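You operate a simulated robot arm through the tools that you are given. There is no shell and no other tool. Be economical: measure what you need, move in short steps, check, and stop when the job is done.

Carry out the task below with a simulated two-armed robot. There is one attempt and no reset: what you move stays moved.

## Task
On the top of the side table, fold the rag in half and then in half again.

It is judged by the outcome, as a careful person would: the job done as asked, and still so three seconds after it is handed in. It fails if anything else is knocked over, pushed out of place, dropped, spilled or broken. Flat cloth is picked up by pressing the open fingertips on it (5 to 10 N) and closing them slowly along it; thin cloth reads only 2 to 8 mm in the jaws.

## Robot
Two 7-joint arms with two-finger parallel grippers on one trunk, on a base that drives. Base frame: it is fixed to the floor where the robot stands at the start and does not move with it; the origin is under the middle of the robot, x ahead of it, y to its left, z up. Readings come in mm, rad, newtons and seconds.
The left shoulder is at the start at [70, 163, 1070], the right one opposite. Places, roughly: top of the side table [600, -200, 700]. Payload 3.43 kg a hand.
The tool frame of a hand sits at the grasp point between the pads (the TCP): z along the fingers, y along the line on which they close. The tips reach 34 mm beyond it. The gripper opens to 128 mm. The fingers are 24 mm wide and 12 mm thick; the gripper's body (48 by 130 mm) begins 96 mm behind the TCP.
Orientation is that of the tool frame in the base frame, as a unit quaternion [x, y, z, w]. With the fingers straight down and closing along the base's y, the tool's x points along the base's -x, its y along +y and its z along -z.

## Interface
- The arms move only by the tool arm_command. It takes "left_commands", "right_commands" or both (then of equal length, played together; a hand with none holds still); each is a list of rows, each a list of 6 numbers: the shift along the base's x, y, z in m, then the turn, a rotation vector about the base's x, y, z in rad. In form: [[x, y, z, rx, ry, rz], ...]. A call has 1 to 12 rows; each row shifts and turns the commanded pose from where the row before left it. "left_claw" and "right_claw" are, for a hand that has rows, the gripper command, from -1 (shut) to 1 (fully open), values between in proportion, set as the call begins (left out, the last holds). A row lasts 0.2 s, in which the tool goes at most 50 mm and 0.15 rad; a call with a longer step from one row to the next is refused whole, and so is a gripper value outside its range. A pose out of reach is approached as far as the arm can. The call stops where the force on the tool passes 40 N (or 10 N more than at its start, if that is more) or the arm is blocked; 0.2 s more then pass. The fingers move at their own pace (about 153 mm/s each) and stop on an object; they squeeze with about 36 N. The grip force told is the motor's: it shows also when the fingers shut on nothing. Time passes only in rows, and 0.2 s behind the last, so rows that do not move let the fingers close. The reply holds the time, the measured pose of the TCP, the force on the tool along the base axes, the opening and the grip force, in the units named above and with some noise, and new pictures: "views" is both (left out), scene, wrist or none (wrist: the cameras of the hands that moved).
- Cameras (640 x 400 px; columns grow to the right, rows downward): "scene" is now at [128.1, -31.6, 1278.7]; the picture's right is [-0.22, -0.98, 0.00], its down [-0.76, 0.17, -0.63] and it looks along [0.61, -0.14, -0.78] (base axes); focal length 269 px, centre (320, 200). "left" rides on the left gripper at [76, 11, -160] in its tool frame; the picture's right is [-0.15, 0.99, 0.00], its down [-0.88, -0.13, -0.46] and it looks along [-0.45, -0.07, 0.89] (tool axes); focal length 234 px, centre (320, 200). "right" rides on the right gripper at [76, -11, -160] in its tool frame; the picture's right is [0.15, 0.99, 0.00], its down [-0.88, 0.13, -0.46] and it looks along [-0.45, 0.07, 0.89] (tool axes); focal length 234 px, centre (320, 200). There is no depth. A picture from a camera that has moved, and an enlarged one, comes with that camera's place and axes in the base frame and with its lens. The place of the scene camera against the robot may be out by one fixed shift of up to 18 mm in any direction.
- move_column(by): slides the trunk up (or, below 0, down) by that many mm; the arms and the scene camera ride with it, the base frame stays. It gives what a move gives, with no picture.
- roll_base(legs): drives the robot by 1 to 6 legs, each [ahead, left, turn to the left] in mm, mm and rad, along the robot's own axes; the way and the turn of a leg run together, so that a leg with both is an arc; at most 1500 mm and 3.142 rad a leg. The arms and the cameras ride along, it lands a little off, and it stops where it bumps. It gives what a move gives, and a new picture of the scene camera.
- pan_tilt(pan, tilt): turns the head with the scene camera to pan (to the left, within 1.501 rad either way) and tilt (down, from -0.506 to 1.204), counted from straight ahead of the robot. It gives what a move gives, and a new picture of the scene camera.
- zoom(camera, box): a new picture of the part [left, top, right, bottom] of that camera's present view, enlarged. No time passes.
- job_done(): hands the job in; it is judged then, once.

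Work in short steps. Places have to be worked out from the pictures, the camera data and where the tool is seen: move nearer, look again, correct. Check each grasp and each placing, and mend what went wrong. You have 120 turns and 260 pictures in all, those below and enlarged ones among them. Open the grippers and draw the arms clear of the work before you hand the job in, unless the task says otherwise.

The tools are called after "Request:" as name(argument=value, ...) on one line, values as JSON. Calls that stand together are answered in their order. arm_command: Moves the arms, as the interface text tells. Its arguments: {"type":"object","properties":{"left_commands":{"type":"array"},"left_claw":{"type":"number"},"right_commands":{"type":"array"},"right_claw":{"type":"number"},"views":{"type":"string","enum":["both","scene","wrist","none"]}},"required":[]} The other tools are called the same way: move_column (by) slides the trunk up or down; roll_base (legs) drives the base; pan_tilt (pan, tilt) turns the head that bears the scene camera; zoom (camera, box) takes an enlarged picture of a part of a camera's view; job_done () hands the job in.

At the start:

```text
time_s: 0.0
left_position: [547.9, 195.3, 911.6]
left_tool_rot: [0.0, 1.0, 0.001, 0.0]
left_contact_force: [0.2, 0.4, -0.5]
left_width: 128.0
left_finger_force: 0.0
right_position: [475.8, -212.5, 944.4]
right_tool_rot: [0.0, 1.0, 0.0, -0.001]
right_contact_force: [0.7, -0.2, -0.1]
right_width: 127.8
right_finger_force: 0.0
trunk travel left (down, up): [-550.0, 390.0]
robot x, y, heading: [2.2, 0.9, 0.001]
head pan, tilt: [-0.222, 0.894]
```

scene: 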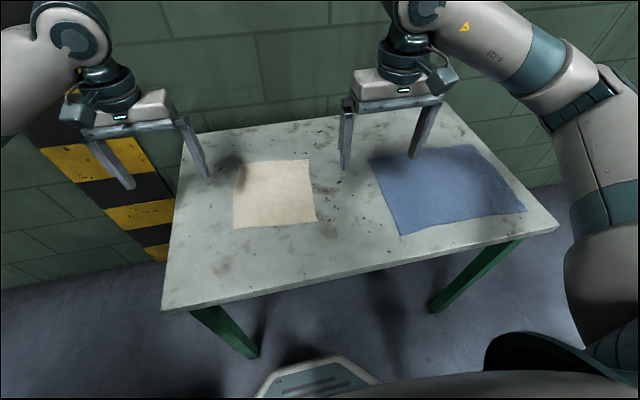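
right: 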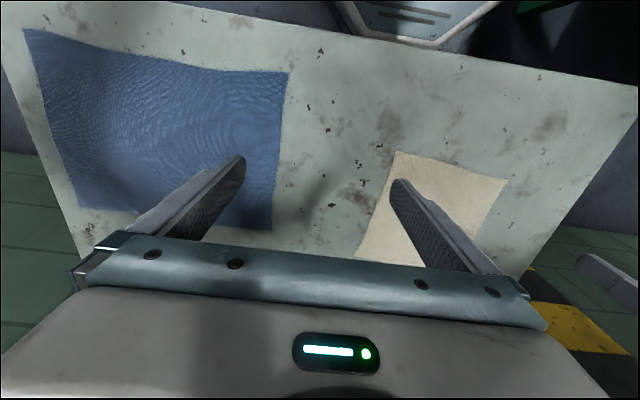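
left: 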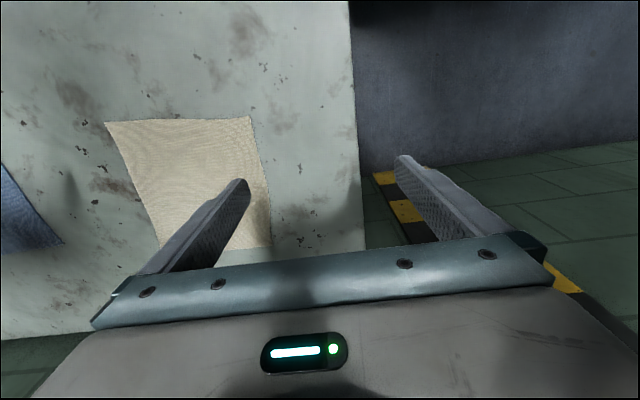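

Two cloths lie on the table: a small beige one and a larger blue one. I zoom in to tell which is the rag.

Request:
zoom(camera="scene", box=[210, 140, 340, 240])

Request:
zoom(camera="scene", box=[350, 130, 540, 250])

```text
4.00 times, centred on (275, 190) of scene
camera zoom: at [128.1, -31.6, 1278.7], right [-0.22, -0.98, 0.0], down [-0.76, 0.17, -0.63], along [0.61, -0.14, -0.78], focal length 1078 px, centre (500, 240)
```

zoom: 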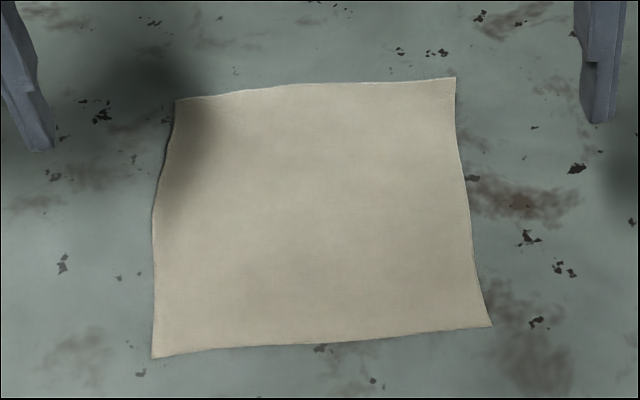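

```text
3.33 times, centred on (445, 190) of scene
camera zoom: at [128.1, -31.6, 1278.7], right [-0.22, -0.98, 0.0], down [-0.76, 0.17, -0.63], along [0.61, -0.14, -0.78], focal length 898 px, centre (-97, 233)
```

zoom: 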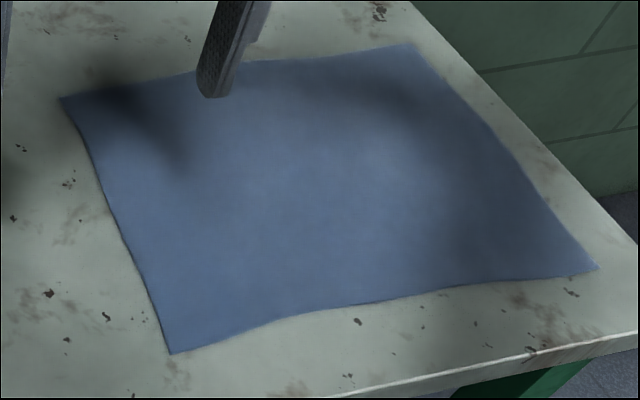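

The two cloths measure roughly 230×230 (beige) and 375×290 (blue). I look at their weave closely before choosing.

Request:
zoom(camera="right", box=[20, 20, 300, 230])

Request:
zoom(camera="left", box=[90, 100, 290, 260])

Request:
zoom(camera="right", box=[340, 140, 520, 270])

Request:
pan_tilt(pan=-0.5, tilt=0.9)

```text
1.90 times, centred on (160, 125) of right
camera zoom: at [400.0, -224.4, 1103.4], right [-0.15, 0.99, 0.0], down [0.88, 0.13, 0.46], along [0.45, 0.07, -0.89], focal length 446 px, centre (625, 343)
```

zoom: 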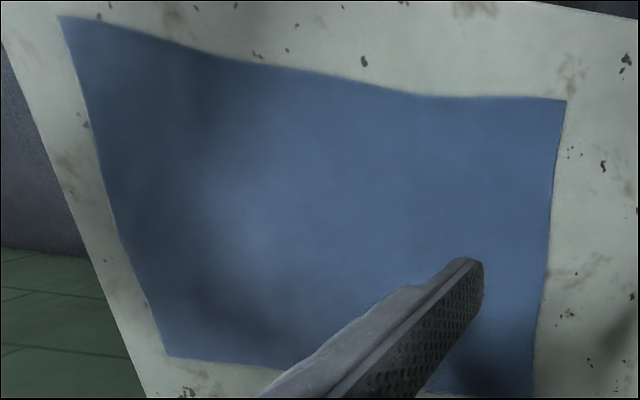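

```text
2.50 times, centred on (190, 180) of left
camera zoom: at [472.3, 206.2, 1072.0], right [0.15, 0.99, 0.0], down [0.88, -0.13, 0.46], along [0.45, -0.07, -0.89], focal length 585 px, centre (645, 250)
```

zoom: 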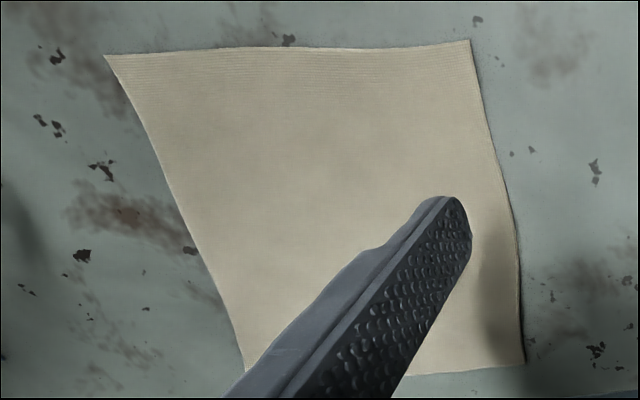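

```text
3.08 times, centred on (430, 205) of right
camera zoom: at [400.0, -224.4, 1103.4], right [-0.15, 0.99, 0.0], down [0.88, 0.13, 0.46], along [0.45, 0.07, -0.89], focal length 720 px, centre (-18, 185)
```

zoom: 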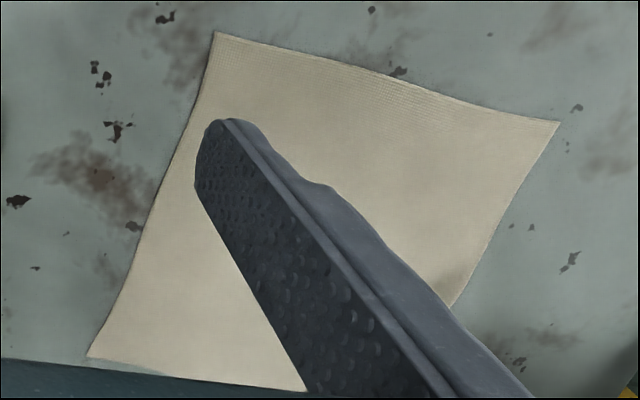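

```text
time_s: 0.8
left_position: [547.0, 194.5, 912.5]
left_tool_rot: [0.001, 1.0, 0.0, -0.001]
left_contact_force: [0.0, -0.6, 0.1]
left_width: 127.9
left_finger_force: 0.1
right_position: [476.6, -213.4, 943.8]
right_tool_rot: [0.0, 1.0, 0.0, 0.0]
right_contact_force: [0.2, -0.2, -0.4]
right_width: 128.1
right_finger_force: 0.0
trunk travel left (down, up): [-550.0, 390.0]
robot x, y, heading: [0.2, -3.1, 0.003]
head pan, tilt: [-0.499, 0.901]
camera scene: at [120.5, -51.0, 1278.2], right [-0.48, -0.88, 0.0], down [-0.69, 0.37, -0.62], along [0.55, -0.3, -0.78], focal length 269 px, centre (320, 200)
```

scene: 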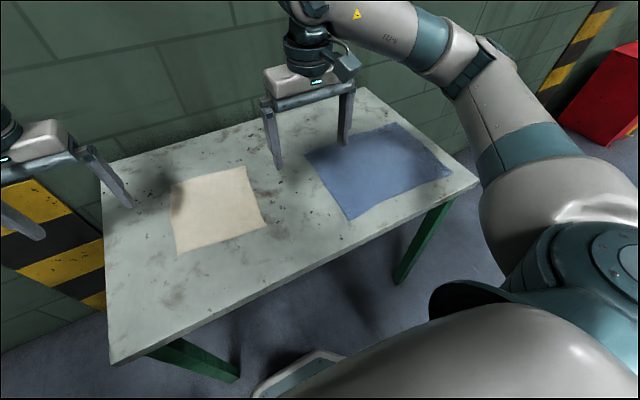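

Triangulating from both wrist cameras puts the table top near z≈742 (not 690) and the beige cloth (which I take as the rag; the larger blue one is a towel) at about (500,106), (478,-91), (716,83), (696,-114). I plan to take the far edge with both hands and fold it toward the robot, so I first bring both hands above the far corners with jaws narrowed.

Request:
arm_command(left_commands=[[0.0277, -0.0203, -0.01, 0, 0, -0.0175], [0.0277, -0.0203, -0.01, 0, 0, -0.0175], [0.0277, -0.0203, -0.01, 0, 0, -0.0175], [0.0277, -0.0203, -0.01, 0, 0, -0.0175], [0.0277, -0.0203, -0.01, 0, 0, -0.0175], [0.0277, -0.0203, -0.01, 0, 0, -0.0175]], right_commands=[[0.037, 0.018, -0.016, 0, 0, -0.0175], [0.037, 0.018, -0.016, 0, 0, -0.0175], [0.037, 0.018, -0.016, 0, 0, -0.0175], [0.037, 0.018, -0.016, 0, 0, -0.0175], [0.037, 0.018, -0.016, 0, 0, -0.0175], [0.037, 0.018, -0.016, 0, 0, -0.0175]], left_claw=-0.53, right_claw=-0.53)

```text
time_s: 2.2
left_position: [716.3, 73.6, 849.8]
left_tool_rot: [0.052, 0.999, 0.0, -0.001]
left_contact_force: [0.4, 0.5, -0.1]
left_width: 30.0
left_finger_force: 0.1
right_position: [699.8, -105.6, 847.2]
right_tool_rot: [0.053, 0.999, 0.0, 0.0]
right_contact_force: [0.7, -0.1, 0.5]
right_width: 30.0
right_finger_force: 0.1
trunk travel left (down, up): [-550.0, 390.0]
robot x, y, heading: [0.9, -0.3, 0.001]
head pan, tilt: [-0.499, 0.901]
camera scene: at [122.1, -51.0, 1278.0], right [-0.48, -0.88, 0.0], down [-0.69, 0.38, -0.62], along [0.54, -0.3, -0.78], focal length 269 px, centre (320, 200)
camera right: at [623.5, -108.8, 1006.4], right [-0.04, 1.0, 0.0], down [0.89, 0.04, 0.45], along [0.45, 0.02, -0.89], focal length 234 px, centre (320, 200)
camera left: at [642.1, 92.2, 1010.4], right [0.25, 0.97, 0.0], down [0.86, -0.22, 0.45], along [0.44, -0.11, -0.89], focal length 234 px, centre (320, 200)
```

scene: 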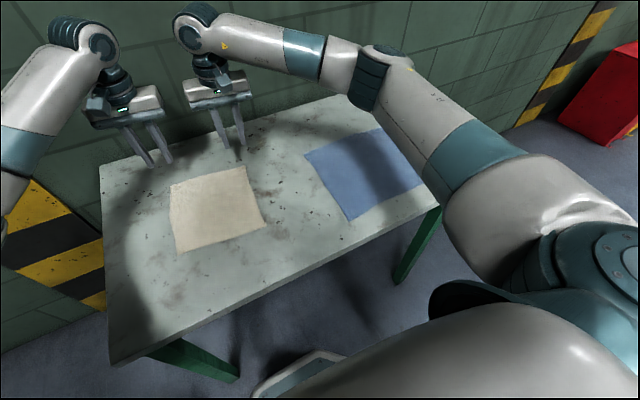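
right: 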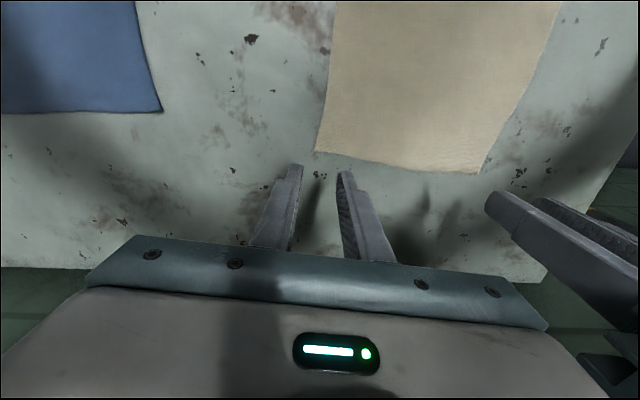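
left: 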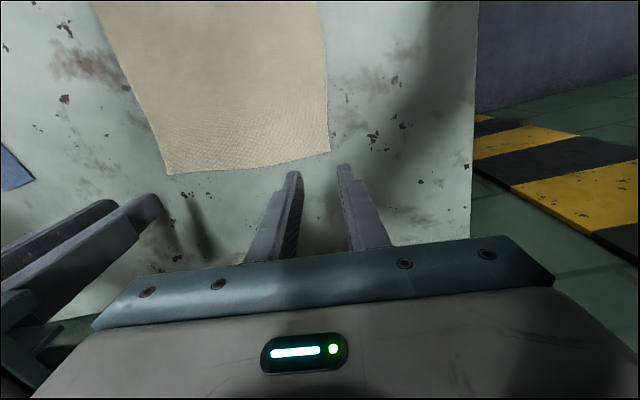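

Both cameras agree: far corners at (717,85) and (695,-111), table ≈742. I move over the grip points (22 mm in from each corner) and descend to just above the cloth.

Request:
arm_command(left_commands=[[-0.001, -0.0035, -0.021, 0, 0, 0], [-0.001, -0.0035, -0.022, 0, 0, 0], [-0.001, -0.0036, -0.022, 0, 0, 0]], right_commands=[[-0.0015, 0.0055, -0.02, 0, 0, 0], [-0.0015, 0.0055, -0.021, 0, 0, 0], [-0.002, 0.0056, -0.021, 0, 0, 0]], left_claw=-0.6, right_claw=-0.6, views="wrist")

```text
time_s: 3.0
left_position: [711.8, 62.9, 786.7]
left_tool_rot: [0.053, 0.999, 0.0, 0.0]
left_contact_force: [0.0, -0.6, -0.3]
left_width: 25.6
left_finger_force: 0.1
right_position: [693.6, -87.9, 784.7]
right_tool_rot: [0.052, 0.999, 0.0, -0.002]
right_contact_force: [-0.4, 0.3, -0.4]
right_width: 26.0
right_finger_force: 0.0
trunk travel left (down, up): [-550.0, 390.0]
robot x, y, heading: [-2.8, 2.3, 0.005]
head pan, tilt: [-0.499, 0.901]
camera right: at [617.0, -91.6, 944.9], right [-0.04, 1.0, 0.0], down [0.89, 0.04, 0.45], along [0.45, 0.02, -0.89], focal length 234 px, centre (320, 200)
camera left: at [638.3, 81.5, 946.4], right [0.25, 0.97, 0.0], down [0.86, -0.22, 0.45], along [0.44, -0.11, -0.89], focal length 234 px, centre (320, 200)
```

right: 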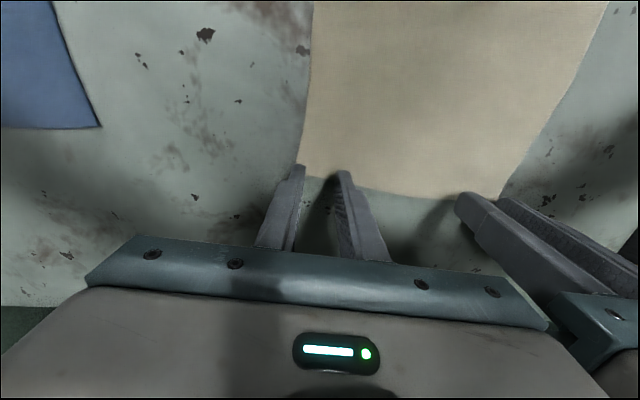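
left: 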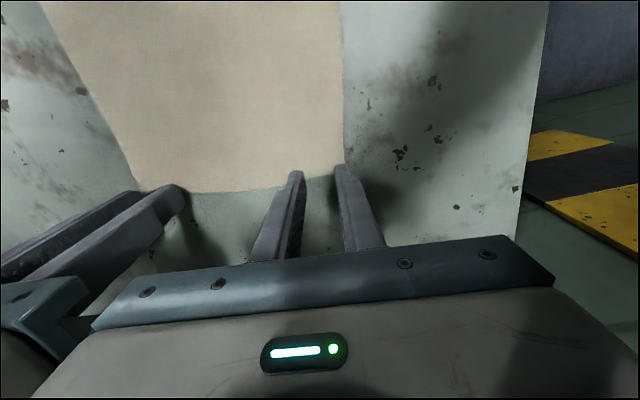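

Fingertips sit right at the far edge; I shift 7 mm further onto the cloth and lower gently until light contact.

Request:
arm_command(left_commands=[[-0.007, 0, -0.004, 0, 0, 0], [0, 0, -0.003, 0, 0, 0], [0, 0, -0.002, 0, 0, 0]], right_commands=[[-0.007, 0, -0.003, 0, 0, 0], [0, 0, -0.003, 0, 0, 0], [0, 0, -0.001, 0, 0, 0]], views="wrist")

```text
time_s: 3.8
left_position: [704.0, 62.9, 777.2]
left_tool_rot: [0.052, 0.999, 0.0, -0.001]
left_contact_force: [-0.4, 0.1, -0.7]
left_width: 25.5
left_finger_force: 0.0
right_position: [685.4, -87.7, 777.6]
right_tool_rot: [0.053, 0.999, 0.0, 0.001]
right_contact_force: [-0.1, -0.3, 0.5]
right_width: 25.5
right_finger_force: 0.1
trunk travel left (down, up): [-550.0, 390.0]
robot x, y, heading: [3.8, 0.5, -0.0]
head pan, tilt: [-0.499, 0.901]
camera right: at [608.9, -91.9, 938.3], right [-0.04, 1.0, 0.0], down [0.89, 0.04, 0.46], along [0.45, 0.02, -0.89], focal length 234 px, centre (320, 200)
camera left: at [630.2, 81.6, 937.7], right [0.25, 0.97, 0.0], down [0.86, -0.22, 0.46], along [0.44, -0.11, -0.89], focal length 234 px, centre (320, 200)
```

right: 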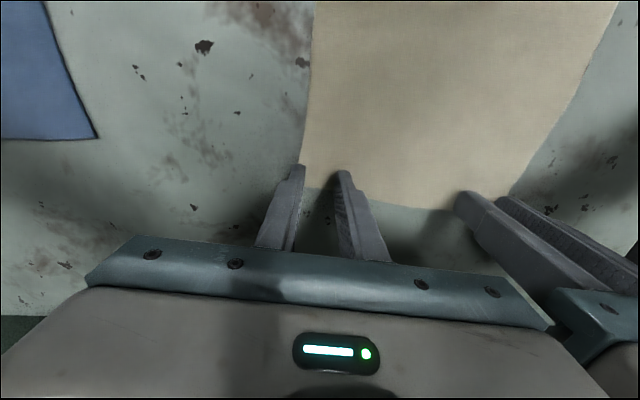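
left: 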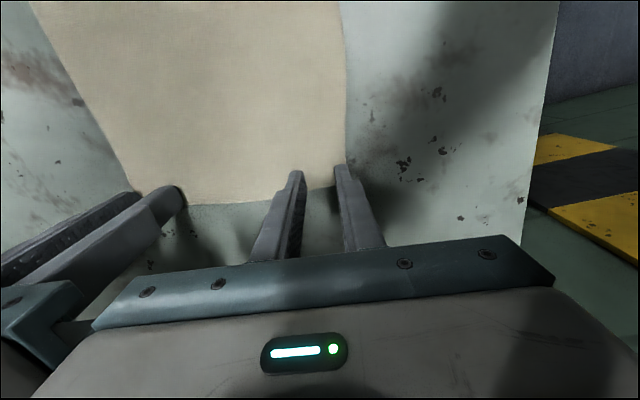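

Still no contact at 777. I nudge inward 2 mm, narrow the jaws slightly and press down in 1 mm steps.

Request:
arm_command(left_commands=[[0, -0.002, -0.001, 0, 0, 0], [0, 0, -0.001, 0, 0, 0], [0, 0, -0.001, 0, 0, 0]], right_commands=[[0, 0.002, -0.001, 0, 0, 0], [0, 0, -0.001, 0, 0, 0], [0, 0, -0.001, 0, 0, 0]], left_claw=-0.66, right_claw=-0.66, views="none")

```text
time_s: 4.6
left_position: [703.3, 60.2, 774.3]
left_tool_rot: [0.051, 0.999, 0.0, 0.0]
left_contact_force: [0.0, 0.6, 1.6]
left_width: 22.1
left_finger_force: 0.0
right_position: [686.5, -86.3, 775.6]
right_tool_rot: [0.052, 0.999, 0.0, -0.001]
right_contact_force: [0.8, -0.6, 0.1]
right_width: 21.7
right_finger_force: 0.1
trunk travel left (down, up): [-550.0, 390.0]
robot x, y, heading: [-2.3, -0.5, -0.002]
head pan, tilt: [-0.499, 0.901]
```

The left hand just touches (1.6 N). I continue down in 1 mm steps.

Request:
arm_command(left_commands=[[0, 0, -0.0005, 0, 0, 0], [0, 0, -0.0005, 0, 0, 0]], right_commands=[[0, 0, -0.001, 0, 0, 0], [0, 0, -0.001, 0, 0, 0]], views="none")

```text
time_s: 5.2
left_position: [703.7, 61.3, 774.3]
left_tool_rot: [0.052, 0.999, -0.001, 0.0]
left_contact_force: [1.4, -0.3, 4.5]
left_width: 21.8
left_finger_force: 0.0
right_position: [685.4, -85.5, 775.3]
right_tool_rot: [0.052, 0.999, 0.001, 0.001]
right_contact_force: [-0.5, -1.3, 6.1]
right_width: 21.6
right_finger_force: 0.1
trunk travel left (down, up): [-550.0, 390.0]
robot x, y, heading: [-0.5, -2.7, 0.001]
head pan, tilt: [-0.499, 0.901]
```

Contact 4.5 and 6.1 N. I press a touch more with the left and begin closing slowly.

Request:
arm_command(left_commands=[[0, 0, -0.0008, 0, 0, 0]], right_commands=[[0, 0, -0.0003, 0, 0, 0]], left_claw=-0.74, right_claw=-0.74, views="none")

Request:
arm_command(left_commands=[[0, 0, 0, 0, 0, 0]], right_commands=[[0, 0, 0, 0, 0, 0]], left_claw=-0.82, right_claw=-0.82, views="wrist")

```text
time_s: 5.6
left_position: [703.8, 59.0, 775.8]
left_tool_rot: [0.052, 0.999, 0.0, 0.001]
left_contact_force: [1.1, -0.8, 9.1]
left_width: 16.3
left_finger_force: 0.1
right_position: [685.2, -85.2, 776.0]
right_tool_rot: [0.052, 0.999, 0.001, 0.001]
right_contact_force: [0.1, 1.5, 8.3]
right_width: 16.1
right_finger_force: 0.0
trunk travel left (down, up): [-550.0, 390.0]
robot x, y, heading: [0.8, -0.8, -0.001]
head pan, tilt: [-0.499, 0.901]
```

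```text
time_s: 6.0
left_position: [701.7, 59.7, 774.6]
left_tool_rot: [0.052, 0.999, 0.0, 0.001]
left_contact_force: [0.3, -0.5, 10.0]
left_width: 10.0
left_finger_force: 0.0
right_position: [685.4, -86.0, 775.8]
right_tool_rot: [0.052, 0.999, 0.0, 0.0]
right_contact_force: [0.5, 1.6, 9.2]
right_width: 10.8
right_finger_force: 0.0
trunk travel left (down, up): [-550.0, 390.0]
robot x, y, heading: [-3.2, 3.3, -0.0]
head pan, tilt: [-0.499, 0.901]
camera right: at [607.7, -90.1, 934.7], right [-0.04, 1.0, 0.0], down [0.89, 0.04, 0.46], along [0.46, 0.02, -0.89], focal length 234 px, centre (320, 200)
camera left: at [628.5, 79.7, 935.1], right [0.25, 0.97, 0.0], down [0.86, -0.22, 0.46], along [0.44, -0.11, -0.89], focal length 234 px, centre (320, 200)
```

right: 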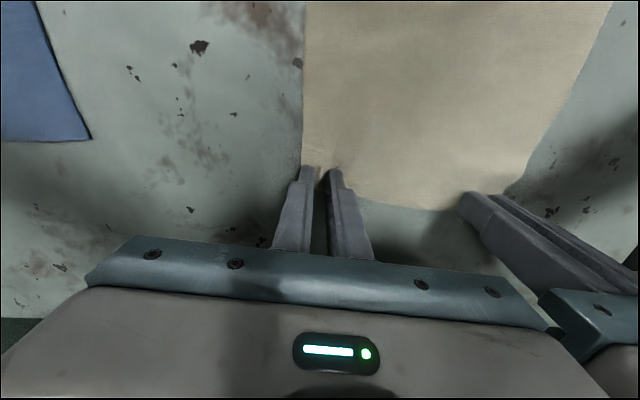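
left: 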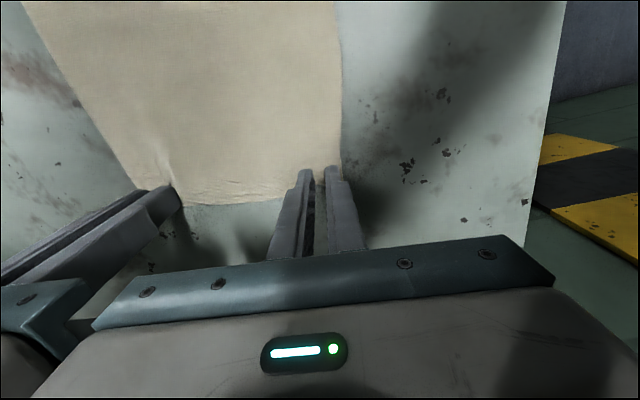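

A ridge is forming at both hands. I close the rest slowly, to shut.

Request:
arm_command(left_commands=[[0, 0, 0, 0, 0, 0]], right_commands=[[0, 0, 0, 0, 0, 0]], left_claw=-0.9, right_claw=-0.9, views="none")

Request:
arm_command(left_commands=[[0, 0, 0, 0, 0, 0], [0, 0, 0, 0, 0, 0]], right_commands=[[0, 0, 0, 0, 0, 0], [0, 0, 0, 0, 0, 0]], left_claw=-1, right_claw=-1, views="wrist")

```text
time_s: 6.4
left_position: [702.9, 61.3, 775.9]
left_tool_rot: [0.053, 0.999, 0.0, 0.001]
left_contact_force: [1.0, -0.3, 10.4]
left_width: 4.1
left_finger_force: 0.1
right_position: [685.3, -87.2, 775.1]
right_tool_rot: [0.052, 0.999, 0.0, 0.002]
right_contact_force: [1.2, 1.4, 9.9]
right_width: 5.5
right_finger_force: 0.0
trunk travel left (down, up): [-550.0, 390.0]
robot x, y, heading: [0.7, -1.3, -0.0]
head pan, tilt: [-0.499, 0.901]
```

```text
time_s: 7.0
left_position: [703.4, 61.8, 775.6]
left_tool_rot: [0.052, 0.999, 0.0, 0.001]
left_contact_force: [0.3, 0.0, 10.5]
left_width: 0.1
left_finger_force: 32.5
right_position: [684.0, -85.9, 775.4]
right_tool_rot: [0.052, 0.999, 0.0, 0.002]
right_contact_force: [1.8, 0.3, 12.6]
right_width: 1.9
right_finger_force: 36.1
trunk travel left (down, up): [-550.0, 390.0]
robot x, y, heading: [0.5, -2.1, -0.003]
head pan, tilt: [-0.499, 0.901]
camera right: at [607.4, -90.0, 934.7], right [-0.04, 1.0, 0.0], down [0.89, 0.04, 0.46], along [0.46, 0.02, -0.89], focal length 234 px, centre (320, 200)
camera left: at [628.3, 79.9, 935.0], right [0.25, 0.97, 0.0], down [0.86, -0.22, 0.46], along [0.44, -0.11, -0.89], focal length 234 px, centre (320, 200)
```

right: 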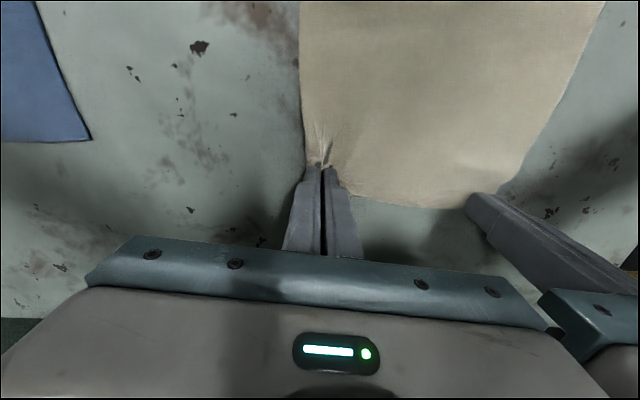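
left: 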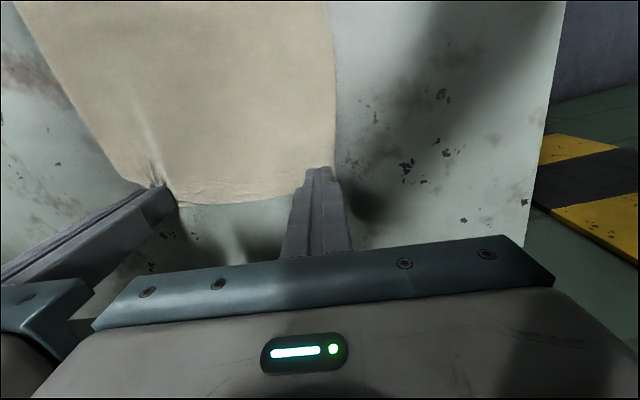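

The right hand has the cloth (1.9 mm), but the left slipped off the side edge (0.1). I lift the left slightly and reopen, and raise the right corner back and up to test its grip and make room for the left hand further inward.

Request:
arm_command(left_commands=[[0, 0, 0.015, 0, 0, 0], [0, 0, 0, 0, 0, 0], [0, 0, 0, 0, 0, 0], [0, 0, 0, 0, 0, 0]], right_commands=[[0, 0, 0.015, 0, 0, 0], [-0.02, 0.003, 0.015, 0, 0, 0], [-0.025, 0.003, 0.015, 0, 0, 0], [-0.025, 0.004, 0.015, 0, 0, 0]], left_claw=-0.64)

```text
time_s: 8.0
left_position: [703.3, 60.0, 788.6]
left_tool_rot: [0.051, 0.999, 0.0, -0.001]
left_contact_force: [0.5, 0.4, -0.3]
left_width: 22.6
left_finger_force: 0.1
right_position: [615.4, -75.9, 834.7]
right_tool_rot: [0.052, 0.999, 0.0, 0.0]
right_contact_force: [-0.4, 0.3, 0.3]
right_width: 1.9
right_finger_force: 36.0
trunk travel left (down, up): [-550.0, 390.0]
robot x, y, heading: [1.3, -5.1, -0.001]
head pan, tilt: [-0.499, 0.901]
camera scene: at [119.6, -51.0, 1278.3], right [-0.48, -0.88, 0.0], down [-0.69, 0.38, -0.62], along [0.55, -0.3, -0.78], focal length 269 px, centre (320, 200)
camera right: at [538.4, -80.0, 993.6], right [-0.04, 1.0, 0.0], down [0.89, 0.04, 0.46], along [0.46, 0.02, -0.89], focal length 234 px, centre (320, 200)
camera left: at [629.0, 79.7, 948.9], right [0.25, 0.97, 0.0], down [0.86, -0.22, 0.46], along [0.44, -0.11, -0.89], focal length 234 px, centre (320, 200)
```

scene: 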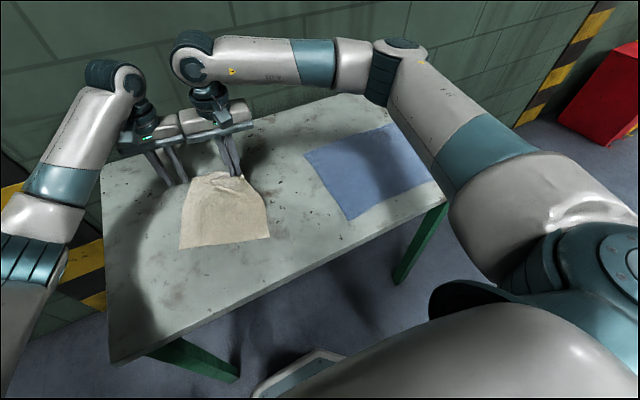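
right: 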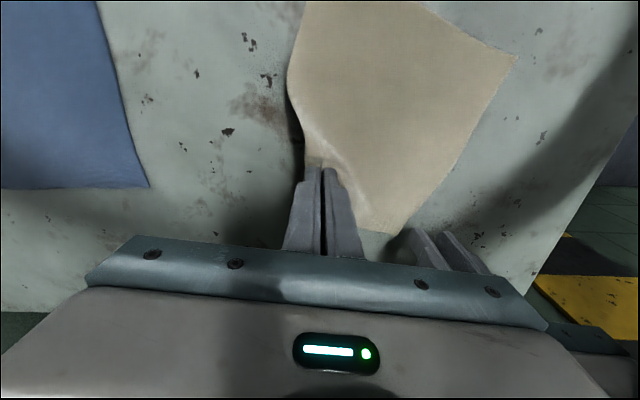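
left: 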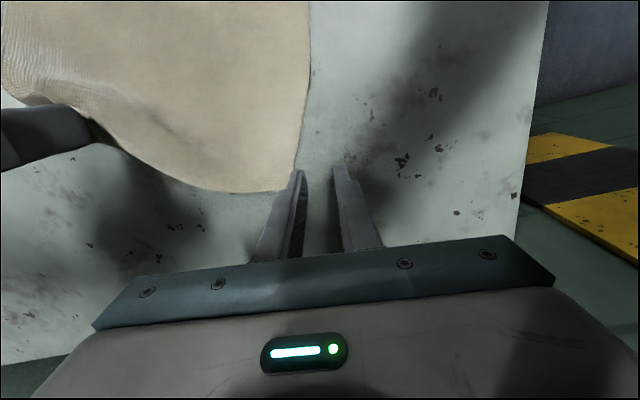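

The right grip holds. The left corner swung to about (714,33), so I ease the right hand 30 mm to the right for clearance and look again.

Request:
arm_command(right_commands=[[0, -0.01, -0.01, 0, 0, 0], [0, -0.01, -0.01, 0, 0, 0], [0, -0.01, -0.005, 0, 0, 0]], left_commands=[[0, 0, 0, 0, 0, 0], [0, 0, 0, 0, 0, 0], [0, 0, 0, 0, 0, 0]], views="wrist")

```text
time_s: 8.8
left_position: [703.6, 60.6, 788.6]
left_tool_rot: [0.052, 0.999, 0.001, 0.0]
left_contact_force: [0.0, 0.9, 0.1]
left_width: 23.2
left_finger_force: 0.0
right_position: [615.7, -107.4, 808.6]
right_tool_rot: [0.052, 0.999, 0.0, -0.001]
right_contact_force: [1.5, -0.6, -0.3]
right_width: 1.6
right_finger_force: 35.8
trunk travel left (down, up): [-550.0, 390.0]
robot x, y, heading: [0.8, 4.2, -0.001]
head pan, tilt: [-0.499, 0.901]
camera right: at [539.1, -110.5, 967.8], right [-0.04, 1.0, 0.0], down [0.89, 0.04, 0.45], along [0.45, 0.02, -0.89], focal length 234 px, centre (320, 200)
camera left: at [629.5, 79.4, 948.6], right [0.25, 0.97, 0.0], down [0.86, -0.22, 0.45], along [0.44, -0.11, -0.89], focal length 234 px, centre (320, 200)
```

right: 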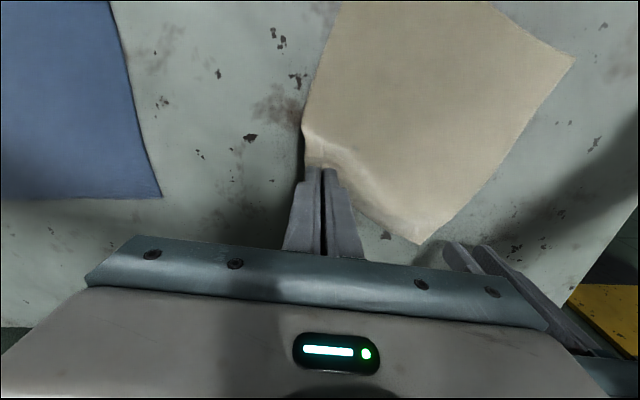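
left: 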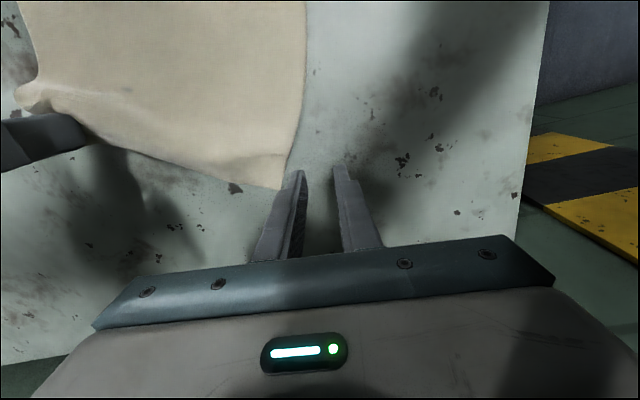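

The left corner is near (709,20), pointing away from the robot. I place the left jaws about 28 mm inside it along its diagonal, still above the cloth.

Request:
arm_command(left_commands=[[-0.005, -0.015, 0, 0, 0, 0.07], [-0.0075, -0.015, 0, 0, 0, 0.07], [-0.008, -0.0155, -0.004, 0, 0, 0.06]], views="wrist")

```text
time_s: 9.6
left_position: [683.4, 14.3, 784.5]
left_tool_rot: [-0.049, 0.999, 0.0, 0.0]
left_contact_force: [0.0, 0.3, -0.3]
left_width: 22.8
left_finger_force: 0.1
right_position: [615.3, -106.7, 808.2]
right_tool_rot: [0.052, 0.999, 0.0, 0.0]
right_contact_force: [0.0, 0.2, 0.3]
right_width: 1.5
right_finger_force: 36.4
trunk travel left (down, up): [-550.0, 390.0]
robot x, y, heading: [2.2, 1.2, -0.003]
head pan, tilt: [-0.499, 0.901]
camera left: at [607.1, 18.4, 944.7], right [0.05, 1.0, 0.0], down [0.89, -0.04, 0.46], along [0.45, -0.02, -0.89], focal length 234 px, centre (320, 200)
```

left: 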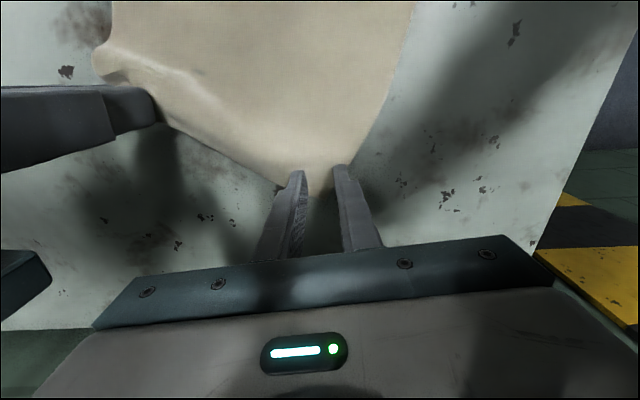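

The apex is near (704,9). I shift slightly in to (678,9) and go down to near contact.

Request:
arm_command(left_commands=[[-0.005, -0.005, -0.003, 0, 0, 0], [0, 0, -0.004, 0, 0, 0], [0, 0, -0.002, 0, 0, 0]], views="wrist")

```text
time_s: 10.4
left_position: [678.6, 10.8, 774.7]
left_tool_rot: [-0.049, 0.999, 0.0, 0.0]
left_contact_force: [0.2, 0.9, 0.0]
left_width: 23.0
left_finger_force: 0.1
right_position: [615.5, -105.5, 808.8]
right_tool_rot: [0.053, 0.999, 0.0, 0.0]
right_contact_force: [-0.9, 0.2, 0.9]
right_width: 1.6
right_finger_force: 36.0
trunk travel left (down, up): [-550.0, 390.0]
robot x, y, heading: [-1.4, 2.8, -0.003]
head pan, tilt: [-0.499, 0.901]
camera left: at [602.3, 13.9, 935.5], right [0.05, 1.0, 0.0], down [0.89, -0.05, 0.46], along [0.45, -0.02, -0.89], focal length 234 px, centre (320, 200)
```

left: 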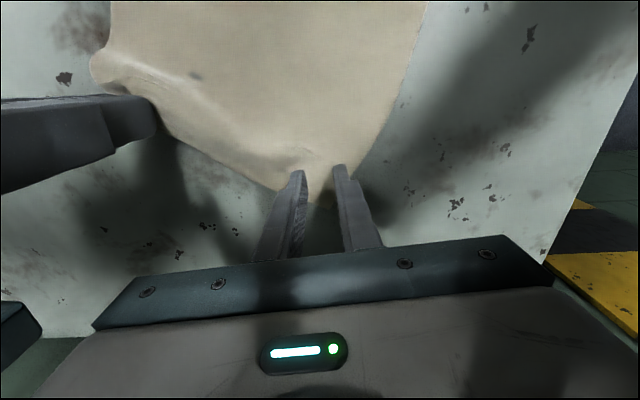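

Fingers are astride the corner just at contact. I press 3 mm more in small steps, then close in stages.

Request:
arm_command(left_commands=[[0, 0, -0.001, 0, 0, 0], [0, 0, -0.001, 0, 0, 0]], views="none")

```text
time_s: 11.0
left_position: [678.6, 9.1, 775.4]
left_tool_rot: [-0.048, 0.999, 0.0, 0.001]
left_contact_force: [0.8, 0.8, 8.3]
left_width: 23.1
left_finger_force: 0.1
right_position: [615.7, -105.5, 807.8]
right_tool_rot: [0.052, 0.999, 0.0, -0.001]
right_contact_force: [-0.6, -0.2, 0.1]
right_width: 1.7
right_finger_force: 35.7
trunk travel left (down, up): [-550.0, 390.0]
robot x, y, heading: [1.0, 0.3, 0.001]
head pan, tilt: [-0.499, 0.901]
```

8.3 N: right in range. Closing slowly.

Request:
arm_command(left_commands=[[0, 0, 0, 0, 0, 0]], left_claw=-0.75, views="none")

Request:
arm_command(left_commands=[[0, 0, 0, 0, 0, 0]], left_claw=-0.86, views="none")

Request:
arm_command(left_commands=[[0, 0, 0, 0, 0, 0], [0, 0, 0, 0, 0, 0]], left_claw=-1, views="wrist")

```text
time_s: 11.4
left_position: [678.5, 9.4, 775.0]
left_tool_rot: [-0.049, 0.999, 0.0, 0.0]
left_contact_force: [1.2, -0.1, 11.6]
left_width: 15.2
left_finger_force: 0.0
right_position: [614.9, -106.6, 809.0]
right_tool_rot: [0.052, 0.999, 0.0, 0.0]
right_contact_force: [0.8, 0.7, -0.4]
right_width: 1.8
right_finger_force: 36.4
trunk travel left (down, up): [-550.0, 390.0]
robot x, y, heading: [-0.5, 0.4, 0.001]
head pan, tilt: [-0.499, 0.901]
```

```text
time_s: 11.8
left_position: [679.2, 9.6, 775.2]
left_tool_rot: [-0.048, 0.999, -0.001, 0.001]
left_contact_force: [0.1, -1.3, 13.5]
left_width: 8.3
left_finger_force: 0.0
right_position: [615.2, -107.7, 808.4]
right_tool_rot: [0.053, 0.999, -0.001, 0.001]
right_contact_force: [0.8, 1.5, -0.5]
right_width: 1.6
right_finger_force: 35.4
trunk travel left (down, up): [-550.0, 390.0]
robot x, y, heading: [-1.1, -2.2, -0.002]
head pan, tilt: [-0.499, 0.901]
```

```text
time_s: 12.4
left_position: [676.8, 10.8, 775.4]
left_tool_rot: [-0.047, 0.999, 0.0, 0.002]
left_contact_force: [-1.1, -2.4, 16.6]
left_width: 1.7
left_finger_force: 36.5
right_position: [614.3, -105.9, 809.4]
right_tool_rot: [0.052, 0.999, 0.0, 0.0]
right_contact_force: [1.6, 2.7, -1.2]
right_width: 1.6
right_finger_force: 35.7
trunk travel left (down, up): [-550.0, 390.0]
robot x, y, heading: [-0.7, -1.3, -0.006]
head pan, tilt: [-0.499, 0.901]
camera left: at [601.1, 14.0, 935.0], right [0.05, 1.0, 0.0], down [0.89, -0.05, 0.46], along [0.46, -0.02, -0.89], focal length 234 px, centre (320, 200)
```

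left: 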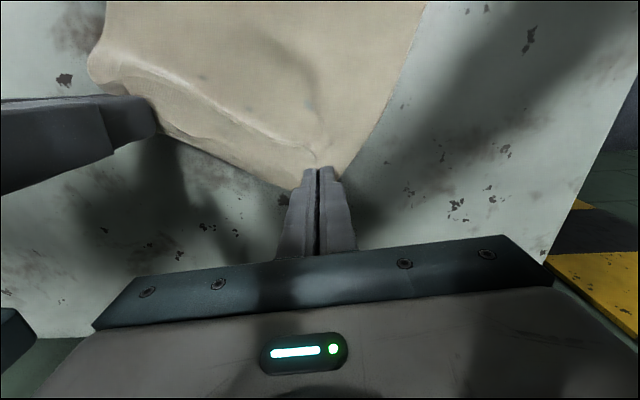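

Left grip is good (1.7 mm). I lift both to the same height and square the gripped edge up, then look.

Request:
arm_command(left_commands=[[0, 0.005, 0.02, 0, 0, 0], [0, 0.008, 0.02, 0, 0, -0.05], [0, 0.008, 0.015, 0, 0, -0.05], [0, 0.008, 0.01, 0, 0, -0.05]], right_commands=[[0, 0, 0.008, 0, 0, 0], [0.013, 0, 0.008, 0, 0, 0.02], [0.02, 0, 0.008, 0, 0, 0.02], [0.02, 0, 0.008, 0, 0, 0.02]])

```text
time_s: 13.4
left_position: [677.9, 37.9, 839.0]
left_tool_rot: [0.028, 1.0, -0.001, 0.0]
left_contact_force: [-2.0, -11.5, 0.2]
left_width: 1.5
left_finger_force: 36.0
right_position: [669.1, -104.9, 840.2]
right_tool_rot: [0.022, 1.0, 0.0, 0.0]
right_contact_force: [1.3, 12.5, -0.8]
right_width: 1.5
right_finger_force: 35.8
trunk travel left (down, up): [-550.0, 390.0]
robot x, y, heading: [0.2, -3.3, 0.003]
head pan, tilt: [-0.499, 0.901]
camera scene: at [120.4, -50.5, 1278.2], right [-0.48, -0.88, 0.0], down [-0.69, 0.37, -0.62], along [0.55, -0.3, -0.78], focal length 269 px, centre (320, 200)
camera right: at [592.0, -113.5, 1000.7], right [-0.1, 0.99, 0.0], down [0.89, 0.09, 0.46], along [0.45, 0.05, -0.89], focal length 234 px, centre (320, 200)
camera left: at [603.4, 54.3, 998.4], right [0.2, 0.98, 0.0], down [0.87, -0.18, 0.46], along [0.45, -0.09, -0.89], focal length 234 px, centre (320, 200)
```

scene: 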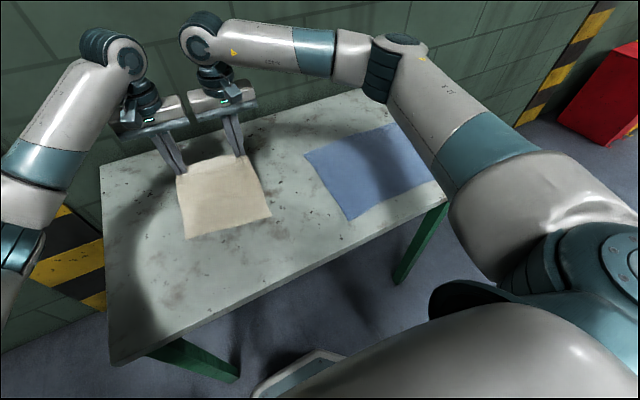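
right: 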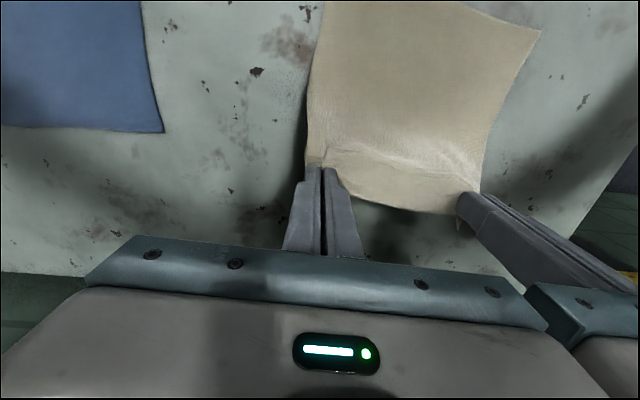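
left: 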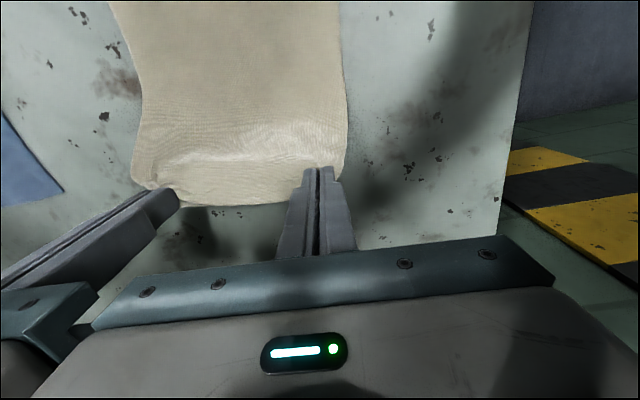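

Both corners are held, cloth taut and square; near edge lies about x≈523. I now carry the gripped edge up and back toward the robot, starting to tilt the fingers forward.

Request:
arm_command(left_commands=[[-0.014, 0.0008, 0.0075, 0, -0.075, 0], [-0.014, 0.0014, 0.0075, 0, -0.075, 0], [-0.014, 0.0014, 0.0075, 0, -0.075, 0], [-0.014, 0.0014, 0.0065, 0, -0.075, 0]], right_commands=[[-0.015, 0.0024, 0.0075, 0, -0.075, 0], [-0.015, 0.002, 0.0075, 0, -0.075, 0], [-0.015, 0.002, 0.0075, 0, -0.075, 0], [-0.015, 0.002, 0.0065, 0, -0.075, 0]])

```text
time_s: 14.4
left_position: [621.0, 43.5, 867.5]
left_tool_rot: [0.026, 0.988, 0.004, 0.151]
left_contact_force: [-1.0, -9.5, 0.2]
left_width: 1.6
left_finger_force: 36.0
right_position: [607.9, -98.3, 869.8]
right_tool_rot: [0.022, 0.988, 0.003, 0.15]
right_contact_force: [-0.1, 9.1, -0.7]
right_width: 1.4
right_finger_force: 35.9
trunk travel left (down, up): [-550.0, 390.0]
robot x, y, heading: [0.1, -0.2, 0.0]
head pan, tilt: [-0.499, 0.901]
camera scene: at [119.6, -51.0, 1278.3], right [-0.48, -0.88, 0.0], down [-0.69, 0.38, -0.62], along [0.55, -0.3, -0.78], focal length 269 px, centre (320, 200)
camera right: at [487.4, -106.2, 999.9], right [-0.1, 0.99, -0.03], down [0.71, 0.09, 0.7], along [0.7, 0.05, -0.72], focal length 234 px, centre (320, 200)
camera left: at [502.5, 59.2, 998.3], right [0.19, 0.98, 0.06], down [0.7, -0.18, 0.69], along [0.69, -0.09, -0.72], focal length 234 px, centre (320, 200)
```

scene: 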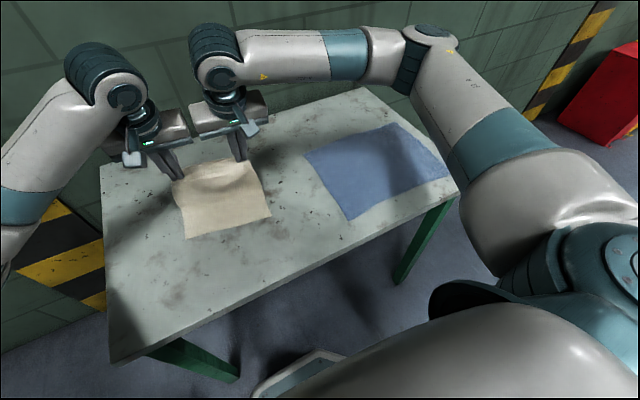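
right: 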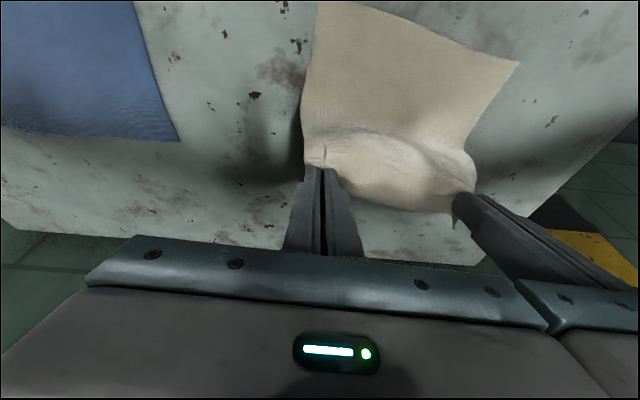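
left: 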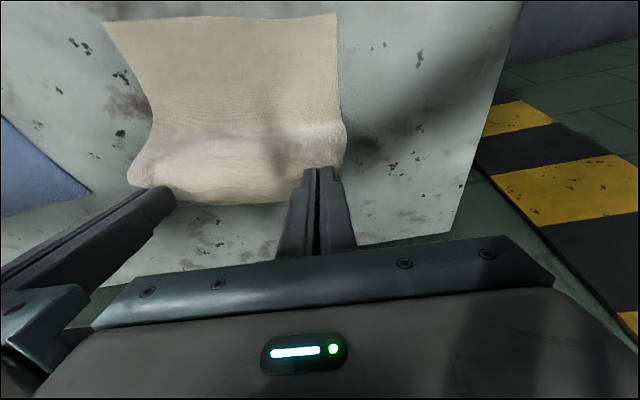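

The cloth is rolling over well; near corners measure (532,82) and (503,-113). I continue the arc back and down, tilting more.

Request:
arm_command(left_commands=[[-0.015, 0.0013, -0.003, 0, -0.06, 0], [-0.014, 0.0013, -0.006, 0, -0.06, 0], [-0.013, 0.0013, -0.009, 0, -0.06, 0], [-0.012, 0.0013, -0.01, 0, -0.06, 0], [-0.011, 0.0013, -0.0115, 0, -0.06, 0]], right_commands=[[-0.016, 0.0016, -0.004, 0, -0.06, 0], [-0.015, 0.0016, -0.006, 0, -0.06, 0], [-0.014, 0.0016, -0.009, 0, -0.06, 0], [-0.013, 0.0016, -0.01, 0, -0.06, 0], [-0.012, 0.0016, -0.012, 0, -0.06, 0]])

```text
time_s: 15.6
left_position: [556.8, 50.0, 827.7]
left_tool_rot: [0.025, 0.955, 0.008, 0.296]
left_contact_force: [-1.7, -6.3, 0.4]
left_width: 1.6
left_finger_force: 36.1
right_position: [538.6, -88.3, 829.0]
right_tool_rot: [0.022, 0.955, 0.007, 0.296]
right_contact_force: [1.1, 5.8, 0.5]
right_width: 1.7
right_finger_force: 35.8
trunk travel left (down, up): [-550.0, 390.0]
robot x, y, heading: [0.6, 0.8, -0.002]
head pan, tilt: [-0.499, 0.901]
camera scene: at [120.2, -50.8, 1278.3], right [-0.48, -0.88, 0.0], down [-0.69, 0.38, -0.62], along [0.55, -0.3, -0.78], focal length 269 px, centre (320, 200)
camera right: at [384.9, -97.4, 917.3], right [-0.08, 0.99, -0.06], down [0.47, 0.09, 0.88], along [0.88, 0.05, -0.48], focal length 234 px, centre (320, 200)
camera left: at [404.5, 66.2, 917.2], right [0.16, 0.98, 0.11], down [0.46, -0.18, 0.87], along [0.87, -0.09, -0.48], focal length 234 px, centre (320, 200)
```

scene: 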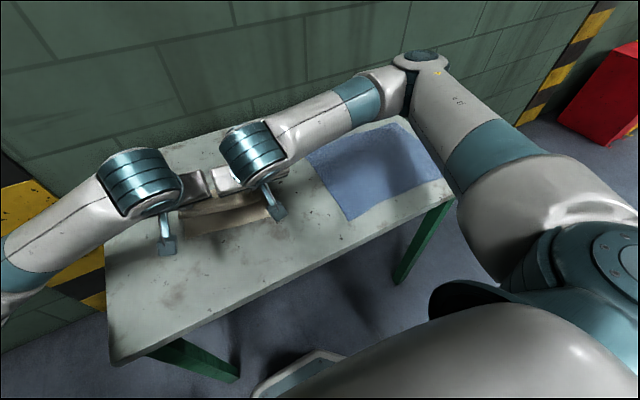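
right: 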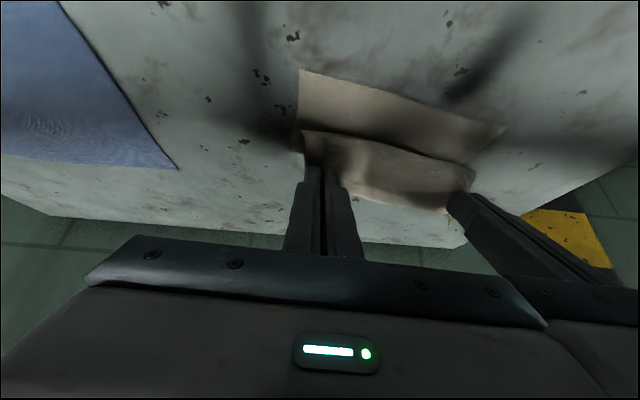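
left: 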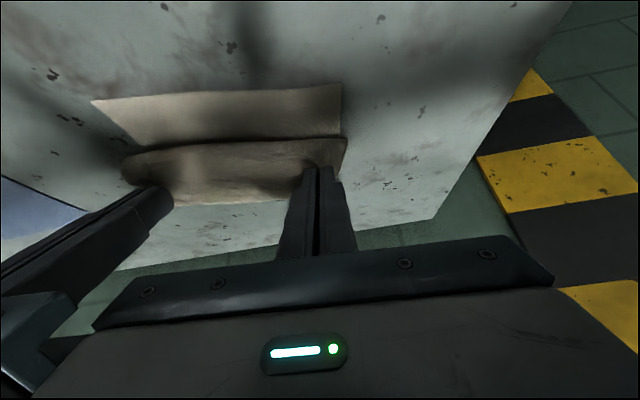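

Working well. I bring the edge down onto the near edge, with final tilt about 0.75 rad.

Request:
arm_command(left_commands=[[-0.01, 0.0006, -0.01, 0, -0.03, 0], [-0.009, 0.0006, -0.01, 0, -0.03, 0], [-0.008, 0.0006, -0.01, 0, -0.03, 0], [-0.007, 0.0006, -0.01, 0, -0.03, 0], [-0.006, 0.0006, -0.009, 0, -0.03, 0]], right_commands=[[-0.01, 0.0007, -0.01, 0, -0.03, 0], [-0.009, 0.0007, -0.01, 0, -0.03, 0], [-0.008, 0.0007, -0.01, 0, -0.03, 0], [-0.008, 0.0007, -0.01, 0, -0.03, 0], [-0.0065, 0.0007, -0.01, 0, -0.03, 0]])

```text
time_s: 16.8
left_position: [517.9, 53.7, 779.4]
left_tool_rot: [0.025, 0.93, 0.01, 0.366]
left_contact_force: [-1.3, -6.0, 0.3]
left_width: 2.0
left_finger_force: 35.7
right_position: [498.0, -87.0, 779.1]
right_tool_rot: [0.022, 0.93, 0.007, 0.367]
right_contact_force: [0.6, 5.6, 0.4]
right_width: 1.7
right_finger_force: 35.3
trunk travel left (down, up): [-550.0, 390.0]
robot x, y, heading: [-2.5, 3.6, -0.001]
head pan, tilt: [-0.499, 0.901]
camera scene: at [120.3, -51.0, 1278.3], right [-0.48, -0.88, 0.0], down [-0.69, 0.38, -0.62], along [0.55, -0.3, -0.78], focal length 269 px, centre (320, 200)
camera right: at [332.6, -94.3, 843.5], right [-0.07, 0.99, -0.07], down [0.34, 0.09, 0.94], along [0.94, 0.05, -0.34], focal length 234 px, centre (320, 200)
camera left: at [353.8, 68.5, 844.5], right [0.15, 0.98, 0.14], down [0.33, -0.18, 0.93], along [0.93, -0.09, -0.35], focal length 234 px, centre (320, 200)
```

scene: 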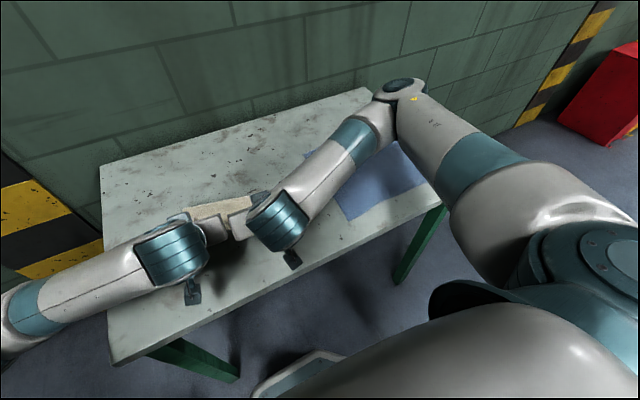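
right: 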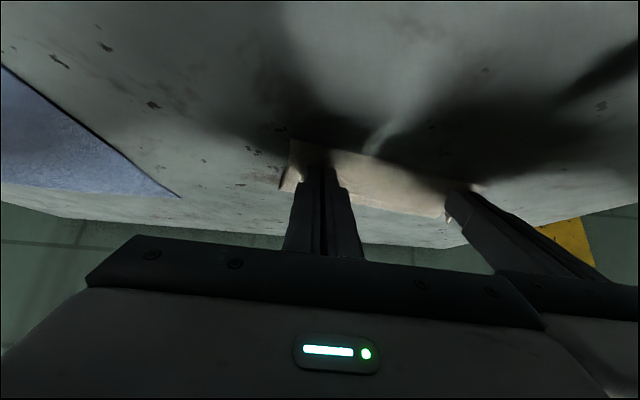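
left: 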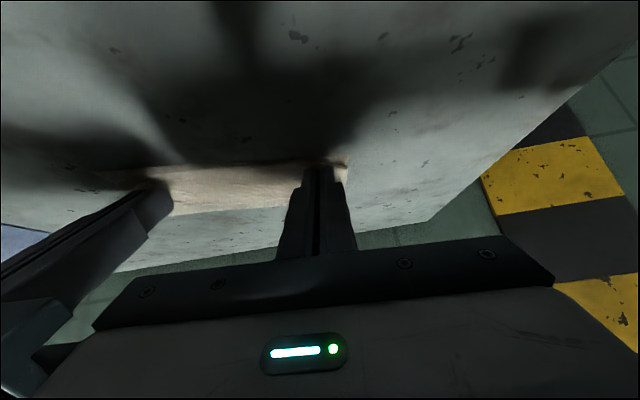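

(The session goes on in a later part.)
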